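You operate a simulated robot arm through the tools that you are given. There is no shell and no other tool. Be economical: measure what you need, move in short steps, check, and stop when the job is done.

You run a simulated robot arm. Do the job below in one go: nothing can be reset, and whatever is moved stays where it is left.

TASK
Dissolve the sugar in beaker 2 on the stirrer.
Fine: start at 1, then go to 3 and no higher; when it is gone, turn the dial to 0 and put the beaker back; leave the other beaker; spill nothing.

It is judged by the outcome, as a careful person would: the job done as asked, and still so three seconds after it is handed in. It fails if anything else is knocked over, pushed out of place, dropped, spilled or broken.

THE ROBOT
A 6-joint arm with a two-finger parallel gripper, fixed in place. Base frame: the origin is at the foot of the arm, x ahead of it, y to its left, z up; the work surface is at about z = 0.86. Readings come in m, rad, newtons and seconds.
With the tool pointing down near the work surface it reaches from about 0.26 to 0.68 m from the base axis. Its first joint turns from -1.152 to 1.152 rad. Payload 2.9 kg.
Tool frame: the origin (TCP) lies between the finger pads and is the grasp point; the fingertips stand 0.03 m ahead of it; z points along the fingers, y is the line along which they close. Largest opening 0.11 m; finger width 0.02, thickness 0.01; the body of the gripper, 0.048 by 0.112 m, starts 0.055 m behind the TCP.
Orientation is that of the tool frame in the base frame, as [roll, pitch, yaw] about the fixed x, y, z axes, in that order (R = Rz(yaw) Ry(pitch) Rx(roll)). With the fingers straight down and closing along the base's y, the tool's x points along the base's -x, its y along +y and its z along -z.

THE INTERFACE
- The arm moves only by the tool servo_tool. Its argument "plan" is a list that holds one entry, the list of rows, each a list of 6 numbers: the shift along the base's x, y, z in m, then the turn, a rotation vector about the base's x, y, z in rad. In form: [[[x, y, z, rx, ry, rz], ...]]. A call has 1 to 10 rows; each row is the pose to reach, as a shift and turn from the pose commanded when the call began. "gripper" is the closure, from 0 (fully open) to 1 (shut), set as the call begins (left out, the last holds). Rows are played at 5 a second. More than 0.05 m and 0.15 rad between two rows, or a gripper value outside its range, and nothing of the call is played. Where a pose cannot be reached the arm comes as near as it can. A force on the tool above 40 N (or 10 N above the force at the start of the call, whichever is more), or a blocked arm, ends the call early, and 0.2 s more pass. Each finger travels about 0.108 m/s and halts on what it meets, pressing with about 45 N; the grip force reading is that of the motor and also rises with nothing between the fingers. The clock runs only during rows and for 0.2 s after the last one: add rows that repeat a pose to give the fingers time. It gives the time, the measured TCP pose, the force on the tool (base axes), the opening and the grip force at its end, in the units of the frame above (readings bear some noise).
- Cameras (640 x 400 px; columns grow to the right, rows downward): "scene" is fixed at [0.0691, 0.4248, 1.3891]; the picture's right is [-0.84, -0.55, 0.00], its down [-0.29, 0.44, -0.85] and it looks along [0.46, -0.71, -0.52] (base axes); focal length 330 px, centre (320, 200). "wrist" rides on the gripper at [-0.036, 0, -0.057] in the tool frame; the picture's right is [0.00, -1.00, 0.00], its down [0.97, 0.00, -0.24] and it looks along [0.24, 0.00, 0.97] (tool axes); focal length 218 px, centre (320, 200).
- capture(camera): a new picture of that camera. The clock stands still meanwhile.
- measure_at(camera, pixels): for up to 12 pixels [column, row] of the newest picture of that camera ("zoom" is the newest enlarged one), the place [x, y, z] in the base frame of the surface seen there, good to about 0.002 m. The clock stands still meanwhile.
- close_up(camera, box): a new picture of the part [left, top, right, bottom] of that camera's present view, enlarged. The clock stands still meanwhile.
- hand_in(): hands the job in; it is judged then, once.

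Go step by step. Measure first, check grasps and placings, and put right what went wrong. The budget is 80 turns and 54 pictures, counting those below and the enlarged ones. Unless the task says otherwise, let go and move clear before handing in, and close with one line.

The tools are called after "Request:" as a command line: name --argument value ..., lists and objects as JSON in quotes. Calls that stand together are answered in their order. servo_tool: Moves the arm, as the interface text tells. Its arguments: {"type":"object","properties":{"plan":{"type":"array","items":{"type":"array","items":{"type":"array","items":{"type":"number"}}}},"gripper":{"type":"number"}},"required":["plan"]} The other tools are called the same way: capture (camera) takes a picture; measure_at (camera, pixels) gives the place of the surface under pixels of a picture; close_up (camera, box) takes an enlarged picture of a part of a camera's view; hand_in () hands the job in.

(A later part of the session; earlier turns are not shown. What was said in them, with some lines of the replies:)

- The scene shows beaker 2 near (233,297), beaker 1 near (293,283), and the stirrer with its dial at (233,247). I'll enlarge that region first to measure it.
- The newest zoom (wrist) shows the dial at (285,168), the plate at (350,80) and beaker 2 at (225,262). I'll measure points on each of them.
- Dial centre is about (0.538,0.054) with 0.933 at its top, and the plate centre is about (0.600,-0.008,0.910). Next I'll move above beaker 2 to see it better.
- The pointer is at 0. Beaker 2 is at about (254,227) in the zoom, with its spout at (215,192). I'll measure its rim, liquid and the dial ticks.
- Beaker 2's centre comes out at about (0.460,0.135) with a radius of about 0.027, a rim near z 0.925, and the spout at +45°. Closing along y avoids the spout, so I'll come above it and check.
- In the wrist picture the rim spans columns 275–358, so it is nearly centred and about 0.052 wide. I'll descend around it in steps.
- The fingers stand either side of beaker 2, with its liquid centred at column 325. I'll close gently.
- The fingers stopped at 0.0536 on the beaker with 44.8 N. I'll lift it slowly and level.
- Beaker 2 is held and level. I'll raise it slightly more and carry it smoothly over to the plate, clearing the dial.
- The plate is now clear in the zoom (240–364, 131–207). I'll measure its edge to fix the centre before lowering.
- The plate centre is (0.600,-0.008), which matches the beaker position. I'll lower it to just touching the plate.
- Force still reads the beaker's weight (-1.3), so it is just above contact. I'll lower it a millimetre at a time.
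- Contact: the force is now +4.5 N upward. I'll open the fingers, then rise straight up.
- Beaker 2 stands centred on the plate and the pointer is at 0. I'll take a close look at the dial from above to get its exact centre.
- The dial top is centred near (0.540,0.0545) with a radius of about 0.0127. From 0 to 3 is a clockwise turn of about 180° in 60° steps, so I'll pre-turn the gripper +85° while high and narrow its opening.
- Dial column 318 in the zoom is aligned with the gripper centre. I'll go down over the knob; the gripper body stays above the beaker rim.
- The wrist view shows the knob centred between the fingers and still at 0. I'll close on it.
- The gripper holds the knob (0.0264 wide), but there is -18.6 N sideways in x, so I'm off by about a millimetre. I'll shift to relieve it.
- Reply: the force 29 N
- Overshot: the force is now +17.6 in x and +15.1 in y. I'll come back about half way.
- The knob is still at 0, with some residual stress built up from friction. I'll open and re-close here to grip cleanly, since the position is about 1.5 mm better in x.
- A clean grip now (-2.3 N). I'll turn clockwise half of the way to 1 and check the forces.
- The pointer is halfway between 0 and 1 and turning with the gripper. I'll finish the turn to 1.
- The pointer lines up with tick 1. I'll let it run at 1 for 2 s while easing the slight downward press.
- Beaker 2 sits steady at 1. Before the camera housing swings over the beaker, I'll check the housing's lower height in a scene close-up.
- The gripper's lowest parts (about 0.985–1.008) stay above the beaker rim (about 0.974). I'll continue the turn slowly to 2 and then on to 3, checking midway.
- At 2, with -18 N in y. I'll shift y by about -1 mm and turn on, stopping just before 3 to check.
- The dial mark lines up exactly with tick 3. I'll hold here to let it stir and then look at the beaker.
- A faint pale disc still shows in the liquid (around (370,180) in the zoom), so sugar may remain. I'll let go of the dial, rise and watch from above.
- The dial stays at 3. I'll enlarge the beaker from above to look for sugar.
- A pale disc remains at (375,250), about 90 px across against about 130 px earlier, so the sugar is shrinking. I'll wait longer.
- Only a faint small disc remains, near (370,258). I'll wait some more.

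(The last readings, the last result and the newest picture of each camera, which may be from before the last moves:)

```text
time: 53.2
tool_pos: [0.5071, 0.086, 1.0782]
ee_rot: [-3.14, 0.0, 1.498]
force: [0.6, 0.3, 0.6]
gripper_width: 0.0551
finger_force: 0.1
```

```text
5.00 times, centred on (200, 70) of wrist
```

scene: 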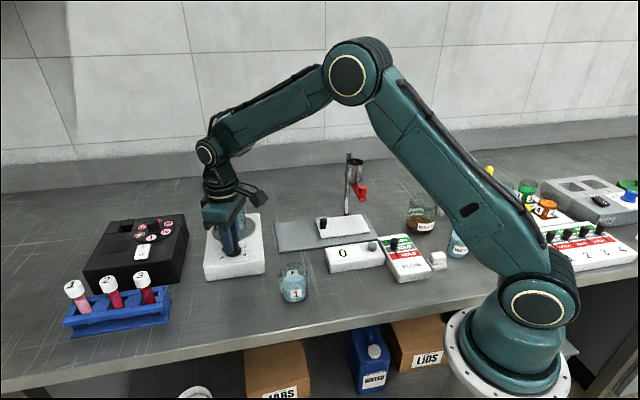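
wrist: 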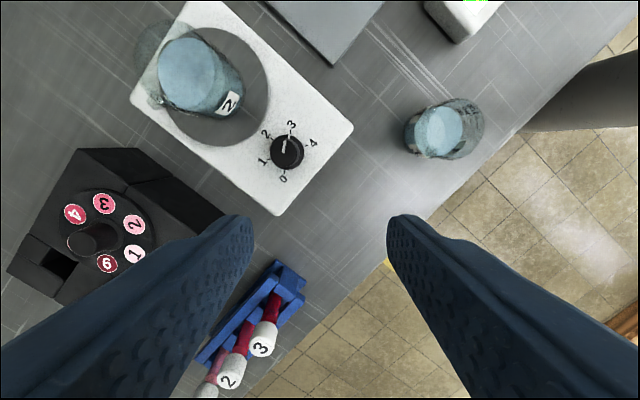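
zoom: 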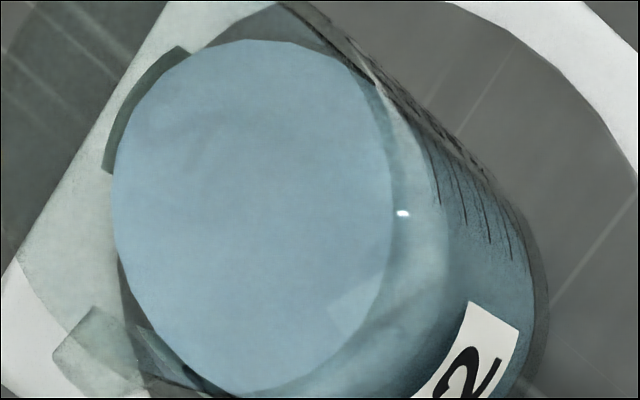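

The pale disc is gone; the angular patch at (345,310) is the back of the label. I'll give it a few more seconds for safety and compare once more.

Request:
servo_tool --plan '[[[0, 0, 0, 0, 0, 0], [0, 0, 0, 0, 0, 0], [0, 0, 0, 0, 0, 0], [0, 0, 0, 0, 0, 0], [0, 0, 0, 0, 0, 0], [0, 0, 0, 0, 0, 0], [0, 0, 0, 0, 0, 0], [0, 0, 0, 0, 0, 0], [0, 0, 0, 0, 0, 0], [0, 0, 0, 0, 0, 0]]]'

Request:
servo_tool --plan '[[[0, 0, 0, 0, 0, 0], [0, 0, 0, 0, 0, 0], [0, 0, 0, 0, 0, 0], [0, 0, 0, 0, 0, 0], [0, 0, 0, 0, 0, 0], [0, 0, 0, 0, 0, 0], [0, 0, 0, 0, 0, 0], [0, 0, 0, 0, 0, 0], [0, 0, 0, 0, 0, 0], [0, 0, 0, 0, 0, 0]]]'

Request:
close_up --camera "wrist" --box '[130, 10, 260, 130]'

```text
time: 55.4
tool_pos: [0.5078, 0.0864, 1.078]
ee_rot: [-3.141, 0.001, 1.497]
force: [-0.3, 0.3, 0.0]
gripper_width: 0.0549
finger_force: 0.1
```

```text
time: 57.6
tool_pos: [0.5074, 0.0869, 1.0794]
ee_rot: [3.142, 0.0, 1.498]
force: [0.6, 0.0, -0.1]
gripper_width: 0.055
finger_force: 0.1
```

```text
3.33 times, centred on (195, 70) of wrist
```

zoom: 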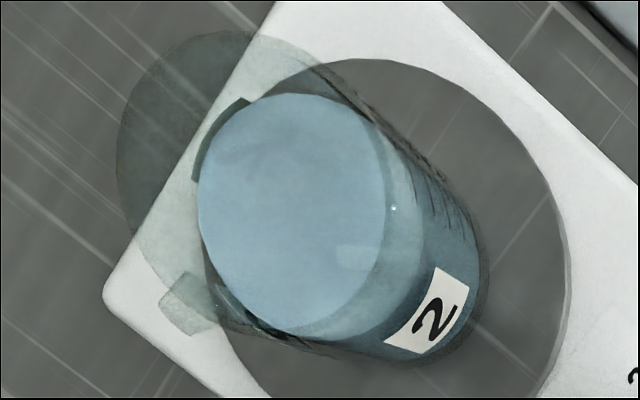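

The sugar has dissolved. I'll go back over the dial and down to the same grasp.

Request:
servo_tool --plan '[[[0.03, -0.0295, 0, 0, 0, 0], [0.03, -0.0295, -0.04, 0, 0, 0], [0.03, -0.0295, -0.08, 0, 0, 0], [0.03, -0.0295, -0.105, 0, 0, 0], [0.03, -0.0295, -0.12, 0, 0, 0], [0.03, -0.0295, -0.13, 0, 0, 0], [0.03, -0.0295, -0.13, 0, 0, 0]]]'

Request:
servo_tool --plan '[[[0, 0, 0, 0, 0, 0], [0, 0, 0, 0, 0, 0], [0, 0, 0, 0, 0, 0], [0, 0, 0, 0, 0, 0]]]' --gripper 0.78

Request:
capture --camera "wrist"

```text
time: 59.2
tool_pos: [0.5397, 0.0536, 0.9487]
ee_rot: [3.141, -0.001, 1.498]
force: [-0.1, -1.3, -0.9]
gripper_width: 0.0549
finger_force: 0.1
```

```text
time: 60.2
tool_pos: [0.5404, 0.0543, 0.9484]
ee_rot: [-3.139, 0.001, 1.498]
force: [-6.7, 0.9, -1.1]
gripper_width: 0.0274
finger_force: 3.1
```

```text
14 pictures are left
```

wrist: 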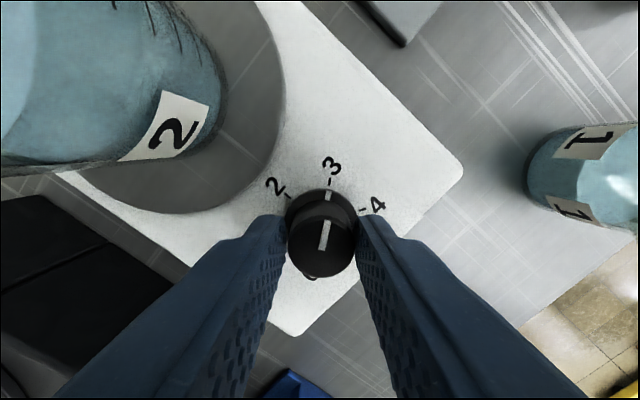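

The grip force is only 3.1 N; I'll nudge x slightly and close more firmly.

Request:
servo_tool --plan '[[[-0.0007, 0, 0, 0, 0, 0], [-0.0007, 0, 0, 0, 0, 0], [-0.0007, 0, 0, 0, 0, 0]]]' --gripper 0.82

```text
time: 61.0
tool_pos: [0.5383, 0.0551, 0.9478]
ee_rot: [-3.141, 0.001, 1.498]
force: [-8.1, 0.8, -8.8]
gripper_width: 0.026
finger_force: 45.2
```

A firm grip now (45 N). I'll turn counter-clockwise from 3 to 2 and onward.

Request:
servo_tool --plan '[[[0, 0, 0, 0, 0, 0.13], [0, 0, 0, 0, 0, 0.26], [0, 0, 0, 0, 0, 0.39], [0, 0, 0, 0, 0, 0.52], [0, 0, 0, 0, 0, 0.65], [0, 0, 0, 0, 0, 0.78], [0, 0, 0, 0, 0, 0.91], [0, 0, 0, 0, 0, 1.047], [0, 0, 0, 0, 0, 1.047]]]'

```text
time: 63.0
tool_pos: [0.5393, 0.0558, 0.9493]
ee_rot: [3.141, -0.002, 2.545]
force: [7.3, -5.6, -27.7]
gripper_width: 0.0258
finger_force: 44.5
```

The z force is -27.7 N (pulling up on the knob), so I'll lower 1.5 mm to relieve it, then look.

Request:
servo_tool --plan '[[[0, 0, -0.001, 0, 0, 0], [0, 0, -0.0015, 0, 0, 0], [0, 0, -0.0015, 0, 0, 0]]]'

Request:
capture --camera "wrist"

```text
time: 63.8
tool_pos: [0.5391, 0.0548, 0.9472]
ee_rot: [3.14, -0.002, 2.545]
force: [0.7, -3.9, -3.0]
gripper_width: 0.026
finger_force: 44.6
```

```text
13 pictures are left
```

wrist: 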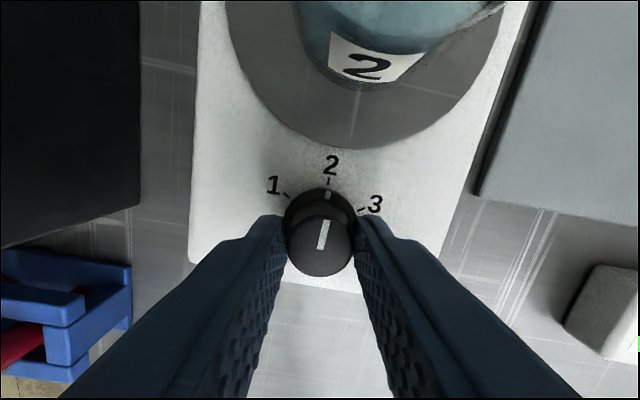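

Relieved, and the dial is at 2. I'll turn on to 1.

Request:
servo_tool --plan '[[[0, 0, 0, 0, 0, 0.13], [0, 0, 0, 0, 0, 0.26], [0, 0, 0, 0, 0, 0.39], [0, 0, 0, 0, 0, 0.52], [0, 0, 0, 0, 0, 0.65], [0, 0, 0, 0, 0, 0.78], [0, 0, 0, 0, 0, 0.91], [0, 0, 0, 0, 0, 1.047], [0, 0, 0, 0, 0, 1.047]]]'

```text
time: 65.8
tool_pos: [0.5394, 0.0556, 0.9473]
ee_rot: [-3.14, 0.002, -2.688]
force: [8.2, -3.2, 5.3]
gripper_width: 0.0259
finger_force: 44.7
```

Forces are low. I'll turn the last step from 1 to 0.

Request:
servo_tool --plan '[[[0, 0, 0, 0, 0, 0.13], [0, 0, 0, 0, 0, 0.26], [0, 0, 0, 0, 0, 0.39], [0, 0, 0, 0, 0, 0.52], [0, 0, 0, 0, 0, 0.65], [0, 0, 0, 0, 0, 0.78], [0, 0, 0, 0, 0, 0.91], [0, 0, 0, 0, 0, 1.03], [0, 0, 0, 0, 0, 1.03]]]'

Request:
close_up --camera "wrist" --box '[240, 130, 400, 290]'

```text
time: 67.8
tool_pos: [0.5393, 0.0559, 0.9477]
ee_rot: [-3.138, -0.001, -1.659]
force: [7.2, -1.9, 19.9]
gripper_width: 0.0258
finger_force: 44.9
```

```text
2.50 times, centred on (320, 210) of wrist
```

zoom: 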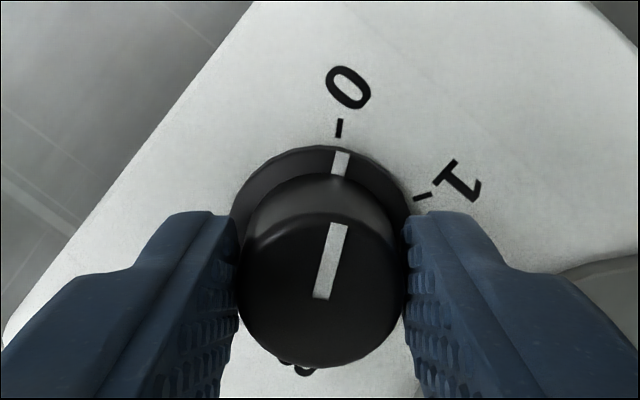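

The dial mark lines up with tick 0. I'll ease off, release, rise and turn the gripper back.

Request:
servo_tool --plan '[[[0, 0, 0.001, 0, 0, 0], [0, 0, 0.001, 0, 0, 0]]]'

Request:
servo_tool --plan '[[[0, 0, 0, 0, 0, 0], [0, 0, 0, 0, 0, 0], [0, 0, 0, 0, 0, 0], [0, 0, 0.03, 0, 0, 0], [0, 0, 0.07, 0, 0, 0], [0, 0, 0.11, 0, 0, 0], [0, 0, 0.122, 0, 0, 0]]]' --gripper 0.5

Request:
servo_tool --plan '[[[0, 0, 0, 0, 0, -0.148], [0, 0, 0, 0, 0, -0.296], [0, 0, 0, 0, 0, -0.444], [0, 0, 0, 0, 0, -0.592], [0, 0, 0, 0, 0, -0.74], [0, 0, 0, 0, 0, -0.888], [0, 0, 0, 0, 0, -1.036], [0, 0, 0, 0, 0, -1.184], [0, 0, 0, 0, 0, -1.332], [0, 0, 0, 0, 0, -1.48]]]' --gripper 0.15

Request:
capture --camera "wrist"

```text
time: 68.4
tool_pos: [0.5399, 0.0555, 0.948]
ee_rot: [-3.139, 0.0, -1.661]
force: [9.8, 1.8, 14.1]
gripper_width: 0.0258
finger_force: 44.9
```

```text
time: 70.0
tool_pos: [0.5386, 0.0533, 1.072]
ee_rot: [3.141, 0.001, -1.662]
force: [0.3, -0.4, 0.9]
gripper_width: 0.0548
finger_force: 0.1
```

```text
time: 72.2
tool_pos: [0.5378, 0.0548, 1.07]
ee_rot: [3.141, 0.0, 3.139]
force: [-0.5, -0.6, -0.1]
gripper_width: 0.0933
finger_force: 0.0
```

```text
11 pictures are left
```

wrist: 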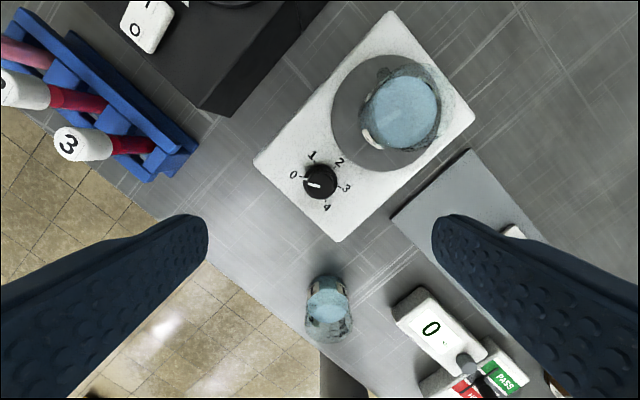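

The dial is at 0 and beaker 2 hasn't moved on the plate. I'll go above it and check alignment before descending.

Request:
servo_tool --plan '[[[0.02, -0.02, 0, 0, 0, 0], [0.04, -0.04, 0, 0, 0, 0], [0.062, -0.0625, 0, 0, 0, 0], [0.062, -0.0625, -0.02, 0, 0, 0], [0.062, -0.0625, -0.02, 0, 0, 0]]]'

Request:
capture --camera "wrist"

```text
time: 73.4
tool_pos: [0.6017, -0.0055, 1.051]
ee_rot: [-3.141, 0.0, 3.14]
force: [-0.6, -0.2, -0.4]
gripper_width: 0.0935
finger_force: 0.0
```

```text
10 pictures are left
```

wrist: 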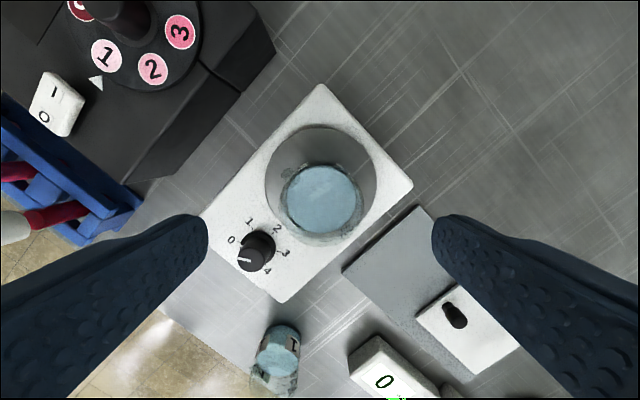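

The rim is centred at column 323, so I'll shift y by -1.5 mm and descend around the beaker.

Request:
servo_tool --plan '[[[0, -0.0015, -0.02, 0, 0, 0], [0, -0.0015, -0.04, 0, 0, 0], [0, -0.0015, -0.06, 0, 0, 0], [0, -0.0015, -0.08, 0, 0, 0], [0, -0.0015, -0.099, 0, 0, 0], [0, -0.0015, -0.099, 0, 0, 0]]]'

Request:
servo_tool --plan '[[[0, 0, 0, 0, 0, 0], [0, 0, 0, 0, 0, 0], [0, 0, 0, 0, 0, 0], [0, 0, 0, 0, 0, 0]]]' --gripper 0.56

```text
time: 74.8
tool_pos: [0.6, -0.0092, 0.9515]
ee_rot: [-3.141, -0.001, -3.141]
force: [-0.4, -0.2, -0.3]
gripper_width: 0.0934
finger_force: 0.0
```

```text
time: 75.8
tool_pos: [0.6007, -0.0092, 0.9508]
ee_rot: [-3.142, 0.0, 3.141]
force: [-0.3, -0.3, 0.7]
gripper_width: 0.0535
finger_force: 45.0
```

It's gripped at 0.0535 and 45 N. I'll lift slowly, then carry it back to (0.461,0.1355).

Request:
servo_tool --plan '[[[0, 0, 0.004, 0, 0, 0], [0, 0, 0.012, 0, 0, 0], [0, 0, 0.024, 0, 0, 0], [0, 0, 0.036, 0, 0, 0], [0, 0, 0.047, 0, 0, 0], [0, 0, 0.055, 0, 0, 0], [0, 0, 0.059, 0, 0, 0], [0, 0, 0.06, 0, 0, 0]]]'

Request:
servo_tool --plan '[[[-0.003, 0.003, 0, 0, 0, 0], [-0.009, 0.009, 0, 0, 0, 0], [-0.018, 0.019, 0, 0, 0, 0], [-0.028, 0.029, 0, 0, 0, 0], [-0.038, 0.04, 0, 0, 0, 0], [-0.048, 0.051, 0, 0, 0, 0], [-0.057, 0.06, 0, 0, 0, 0], [-0.064, 0.067, 0, 0, 0, 0], [-0.068, 0.071, 0, 0, 0, 0], [-0.07, 0.073, 0, 0, 0, 0]]]'

Request:
servo_tool --plan '[[[-0.003, 0.003, 0, 0, 0, 0], [-0.009, 0.009, 0, 0, 0, 0], [-0.018, 0.019, 0, 0, 0, 0], [-0.028, 0.029, 0, 0, 0, 0], [-0.038, 0.04, 0, 0, 0, 0], [-0.048, 0.051, 0, 0, 0, 0], [-0.057, 0.06, 0, 0, 0, 0], [-0.064, 0.067, 0, 0, 0, 0], [-0.068, 0.071, 0, 0, 0, 0], [-0.069, 0.0715, 0, 0, 0, 0]]]'

Request:
capture --camera "scene"

```text
time: 77.6
tool_pos: [0.6013, -0.0095, 1.0121]
ee_rot: [3.141, 0.0, 3.141]
force: [-0.8, 0.2, -0.9]
gripper_width: 0.0534
finger_force: 45.3
```

```text
time: 79.8
tool_pos: [0.5312, 0.0645, 1.0106]
ee_rot: [3.141, -0.001, 3.141]
force: [0.1, -0.6, -1.4]
gripper_width: 0.0537
finger_force: 45.1
```

```text
time: 82.0
tool_pos: [0.461, 0.1357, 1.0113]
ee_rot: [3.141, 0.0, -3.141]
force: [-0.4, -0.2, -1.3]
gripper_width: 0.0533
finger_force: 44.8
```

```text
9 pictures are left
```

scene: 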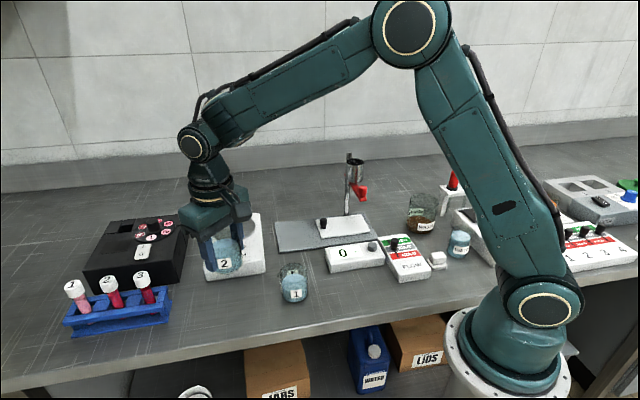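

The beaker is back above its original place at (0.461,0.1357). I'll lower it to just above the bench (TCP about 0.9025), then ease to contact.

Request:
servo_tool --plan '[[[0, 0, -0.006, 0, 0, 0], [0, 0, -0.018, 0, 0, 0], [0, 0, -0.034, 0, 0, 0], [0, 0, -0.052, 0, 0, 0], [0, 0, -0.07, 0, 0, 0], [0, 0, -0.086, 0, 0, 0], [0, 0, -0.098, 0, 0, 0], [0, 0, -0.105, 0, 0, 0], [0, 0, -0.1085, 0, 0, 0], [0, 0, -0.1085, 0, 0, 0]]]'

Request:
servo_tool --plan '[[[0, 0, -0.0005, 0, 0, 0], [0, 0, -0.001, 0, 0, 0], [0, 0, -0.001, 0, 0, 0]]]'

```text
time: 84.2
tool_pos: [0.4615, 0.1351, 0.903]
ee_rot: [3.141, 0.0, 3.14]
force: [-0.5, -0.3, -1.1]
gripper_width: 0.0532
finger_force: 45.2
```

```text
time: 85.0
tool_pos: [0.4609, 0.1363, 0.9025]
ee_rot: [-3.141, 0.001, -3.141]
force: [0.3, 0.2, -1.8]
gripper_width: 0.0535
finger_force: 45.2
```

Not yet touching; I'll lower another millimetre.

Request:
servo_tool --plan '[[[0, 0, -0.0005, 0, 0, 0], [0, 0, -0.001, 0, 0, 0], [0, 0, -0.001, 0, 0, 0]]]'

```text
time: 85.8
tool_pos: [0.461, 0.1367, 0.901]
ee_rot: [-3.141, 0.0, 3.14]
force: [-1.5, -0.5, 2.2]
gripper_width: 0.0536
finger_force: 45.2
```

Contact, with the force now +2.2 N. I'll open and rise clear.

Request:
servo_tool --plan '[[[0, 0, 0, 0, 0, 0], [0, 0, 0, 0, 0, 0], [0, 0, 0, 0, 0, 0], [0, 0, 0, 0, 0, 0]]]' --gripper 0.15

Request:
servo_tool --plan '[[[0, 0, 0.015, 0, 0, 0], [0, 0, 0.04, 0, 0, 0], [0, 0, 0.08, 0, 0, 0], [0, 0, 0.12, 0, 0, 0], [0, 0, 0.16, 0, 0, 0], [0.01, -0.02, 0.2, 0, 0, 0], [0.01, -0.02, 0.22, 0, 0, 0], [0.01, -0.02, 0.22, 0, 0, 0]]]'

Request:
capture --camera "wrist"

Request:
close_up --camera "scene" --box '[180, 190, 340, 330]'

```text
time: 86.8
tool_pos: [0.4608, 0.1363, 0.9014]
ee_rot: [3.141, 0.0, -3.139]
force: [0.0, 0.7, 0.3]
gripper_width: 0.0932
finger_force: 0.1
```

```text
time: 88.6
tool_pos: [0.4712, 0.1165, 1.1193]
ee_rot: [3.14, 0.0, -3.141]
force: [-0.3, 1.1, 0.0]
gripper_width: 0.0934
finger_force: 0.1
```

```text
8 pictures are left
```

wrist: 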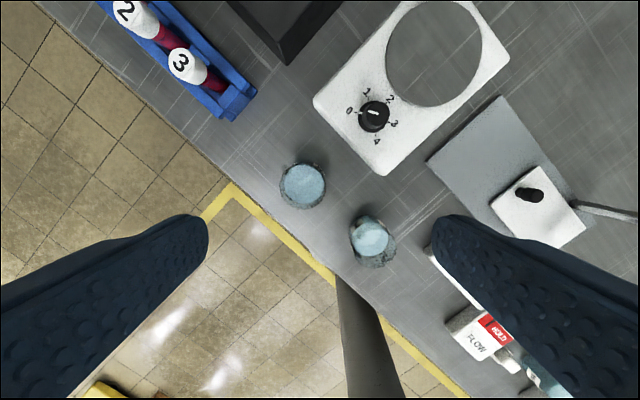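

```text
2.86 times, centred on (260, 260) of scene
```

zoom: 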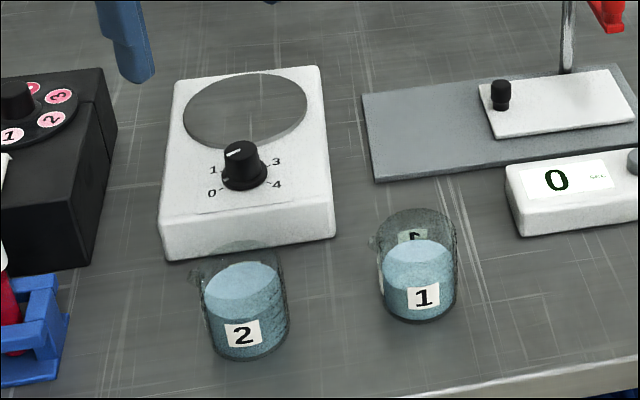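

Beaker 2 is back within about 2–3 mm of its start, the dial is at 0, and the stirrer and beaker 1 haven't moved. One last close look at the liquid and the dial.

Request:
close_up --camera "wrist" --box '[260, 80, 420, 220]'

```text
2.86 times, centred on (340, 150) of wrist
```

zoom: 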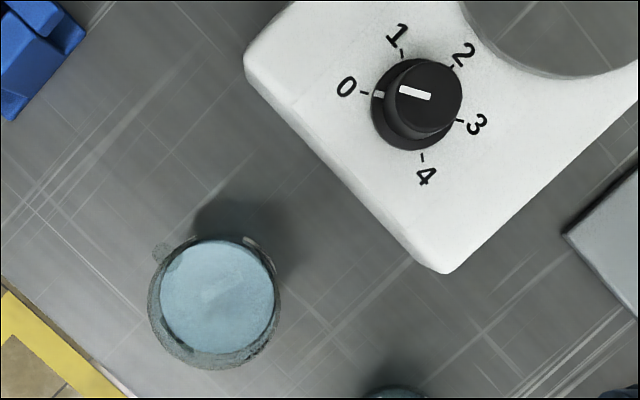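

There is a faint spot near (210,290) in the liquid; I'll enlarge it to be sure the sugar is gone.

Request:
close_up --camera "wrist" --box '[275, 155, 330, 215]'

```text
6.67 times, centred on (302, 185) of wrist
```

zoom: 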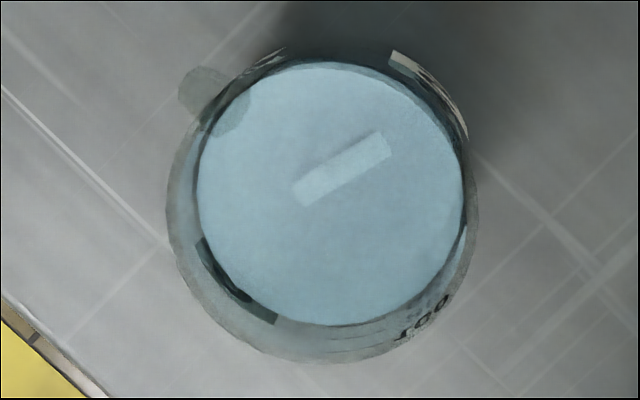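

The pale bar at (342,168) is only the stir bar; there is no sugar left. Everything is in place and the gripper is clear, so I'll hand it in.

Request:
hand_in

```text
The job is handed in.
```

The sugar in beaker 2 is dissolved: I started the stirrer at 1, went up to 3 and no higher, then turned it back to 0. Beaker 2 is back within about 3 mm of where it stood, beaker 1 wasn't touched, and I saw no spills.
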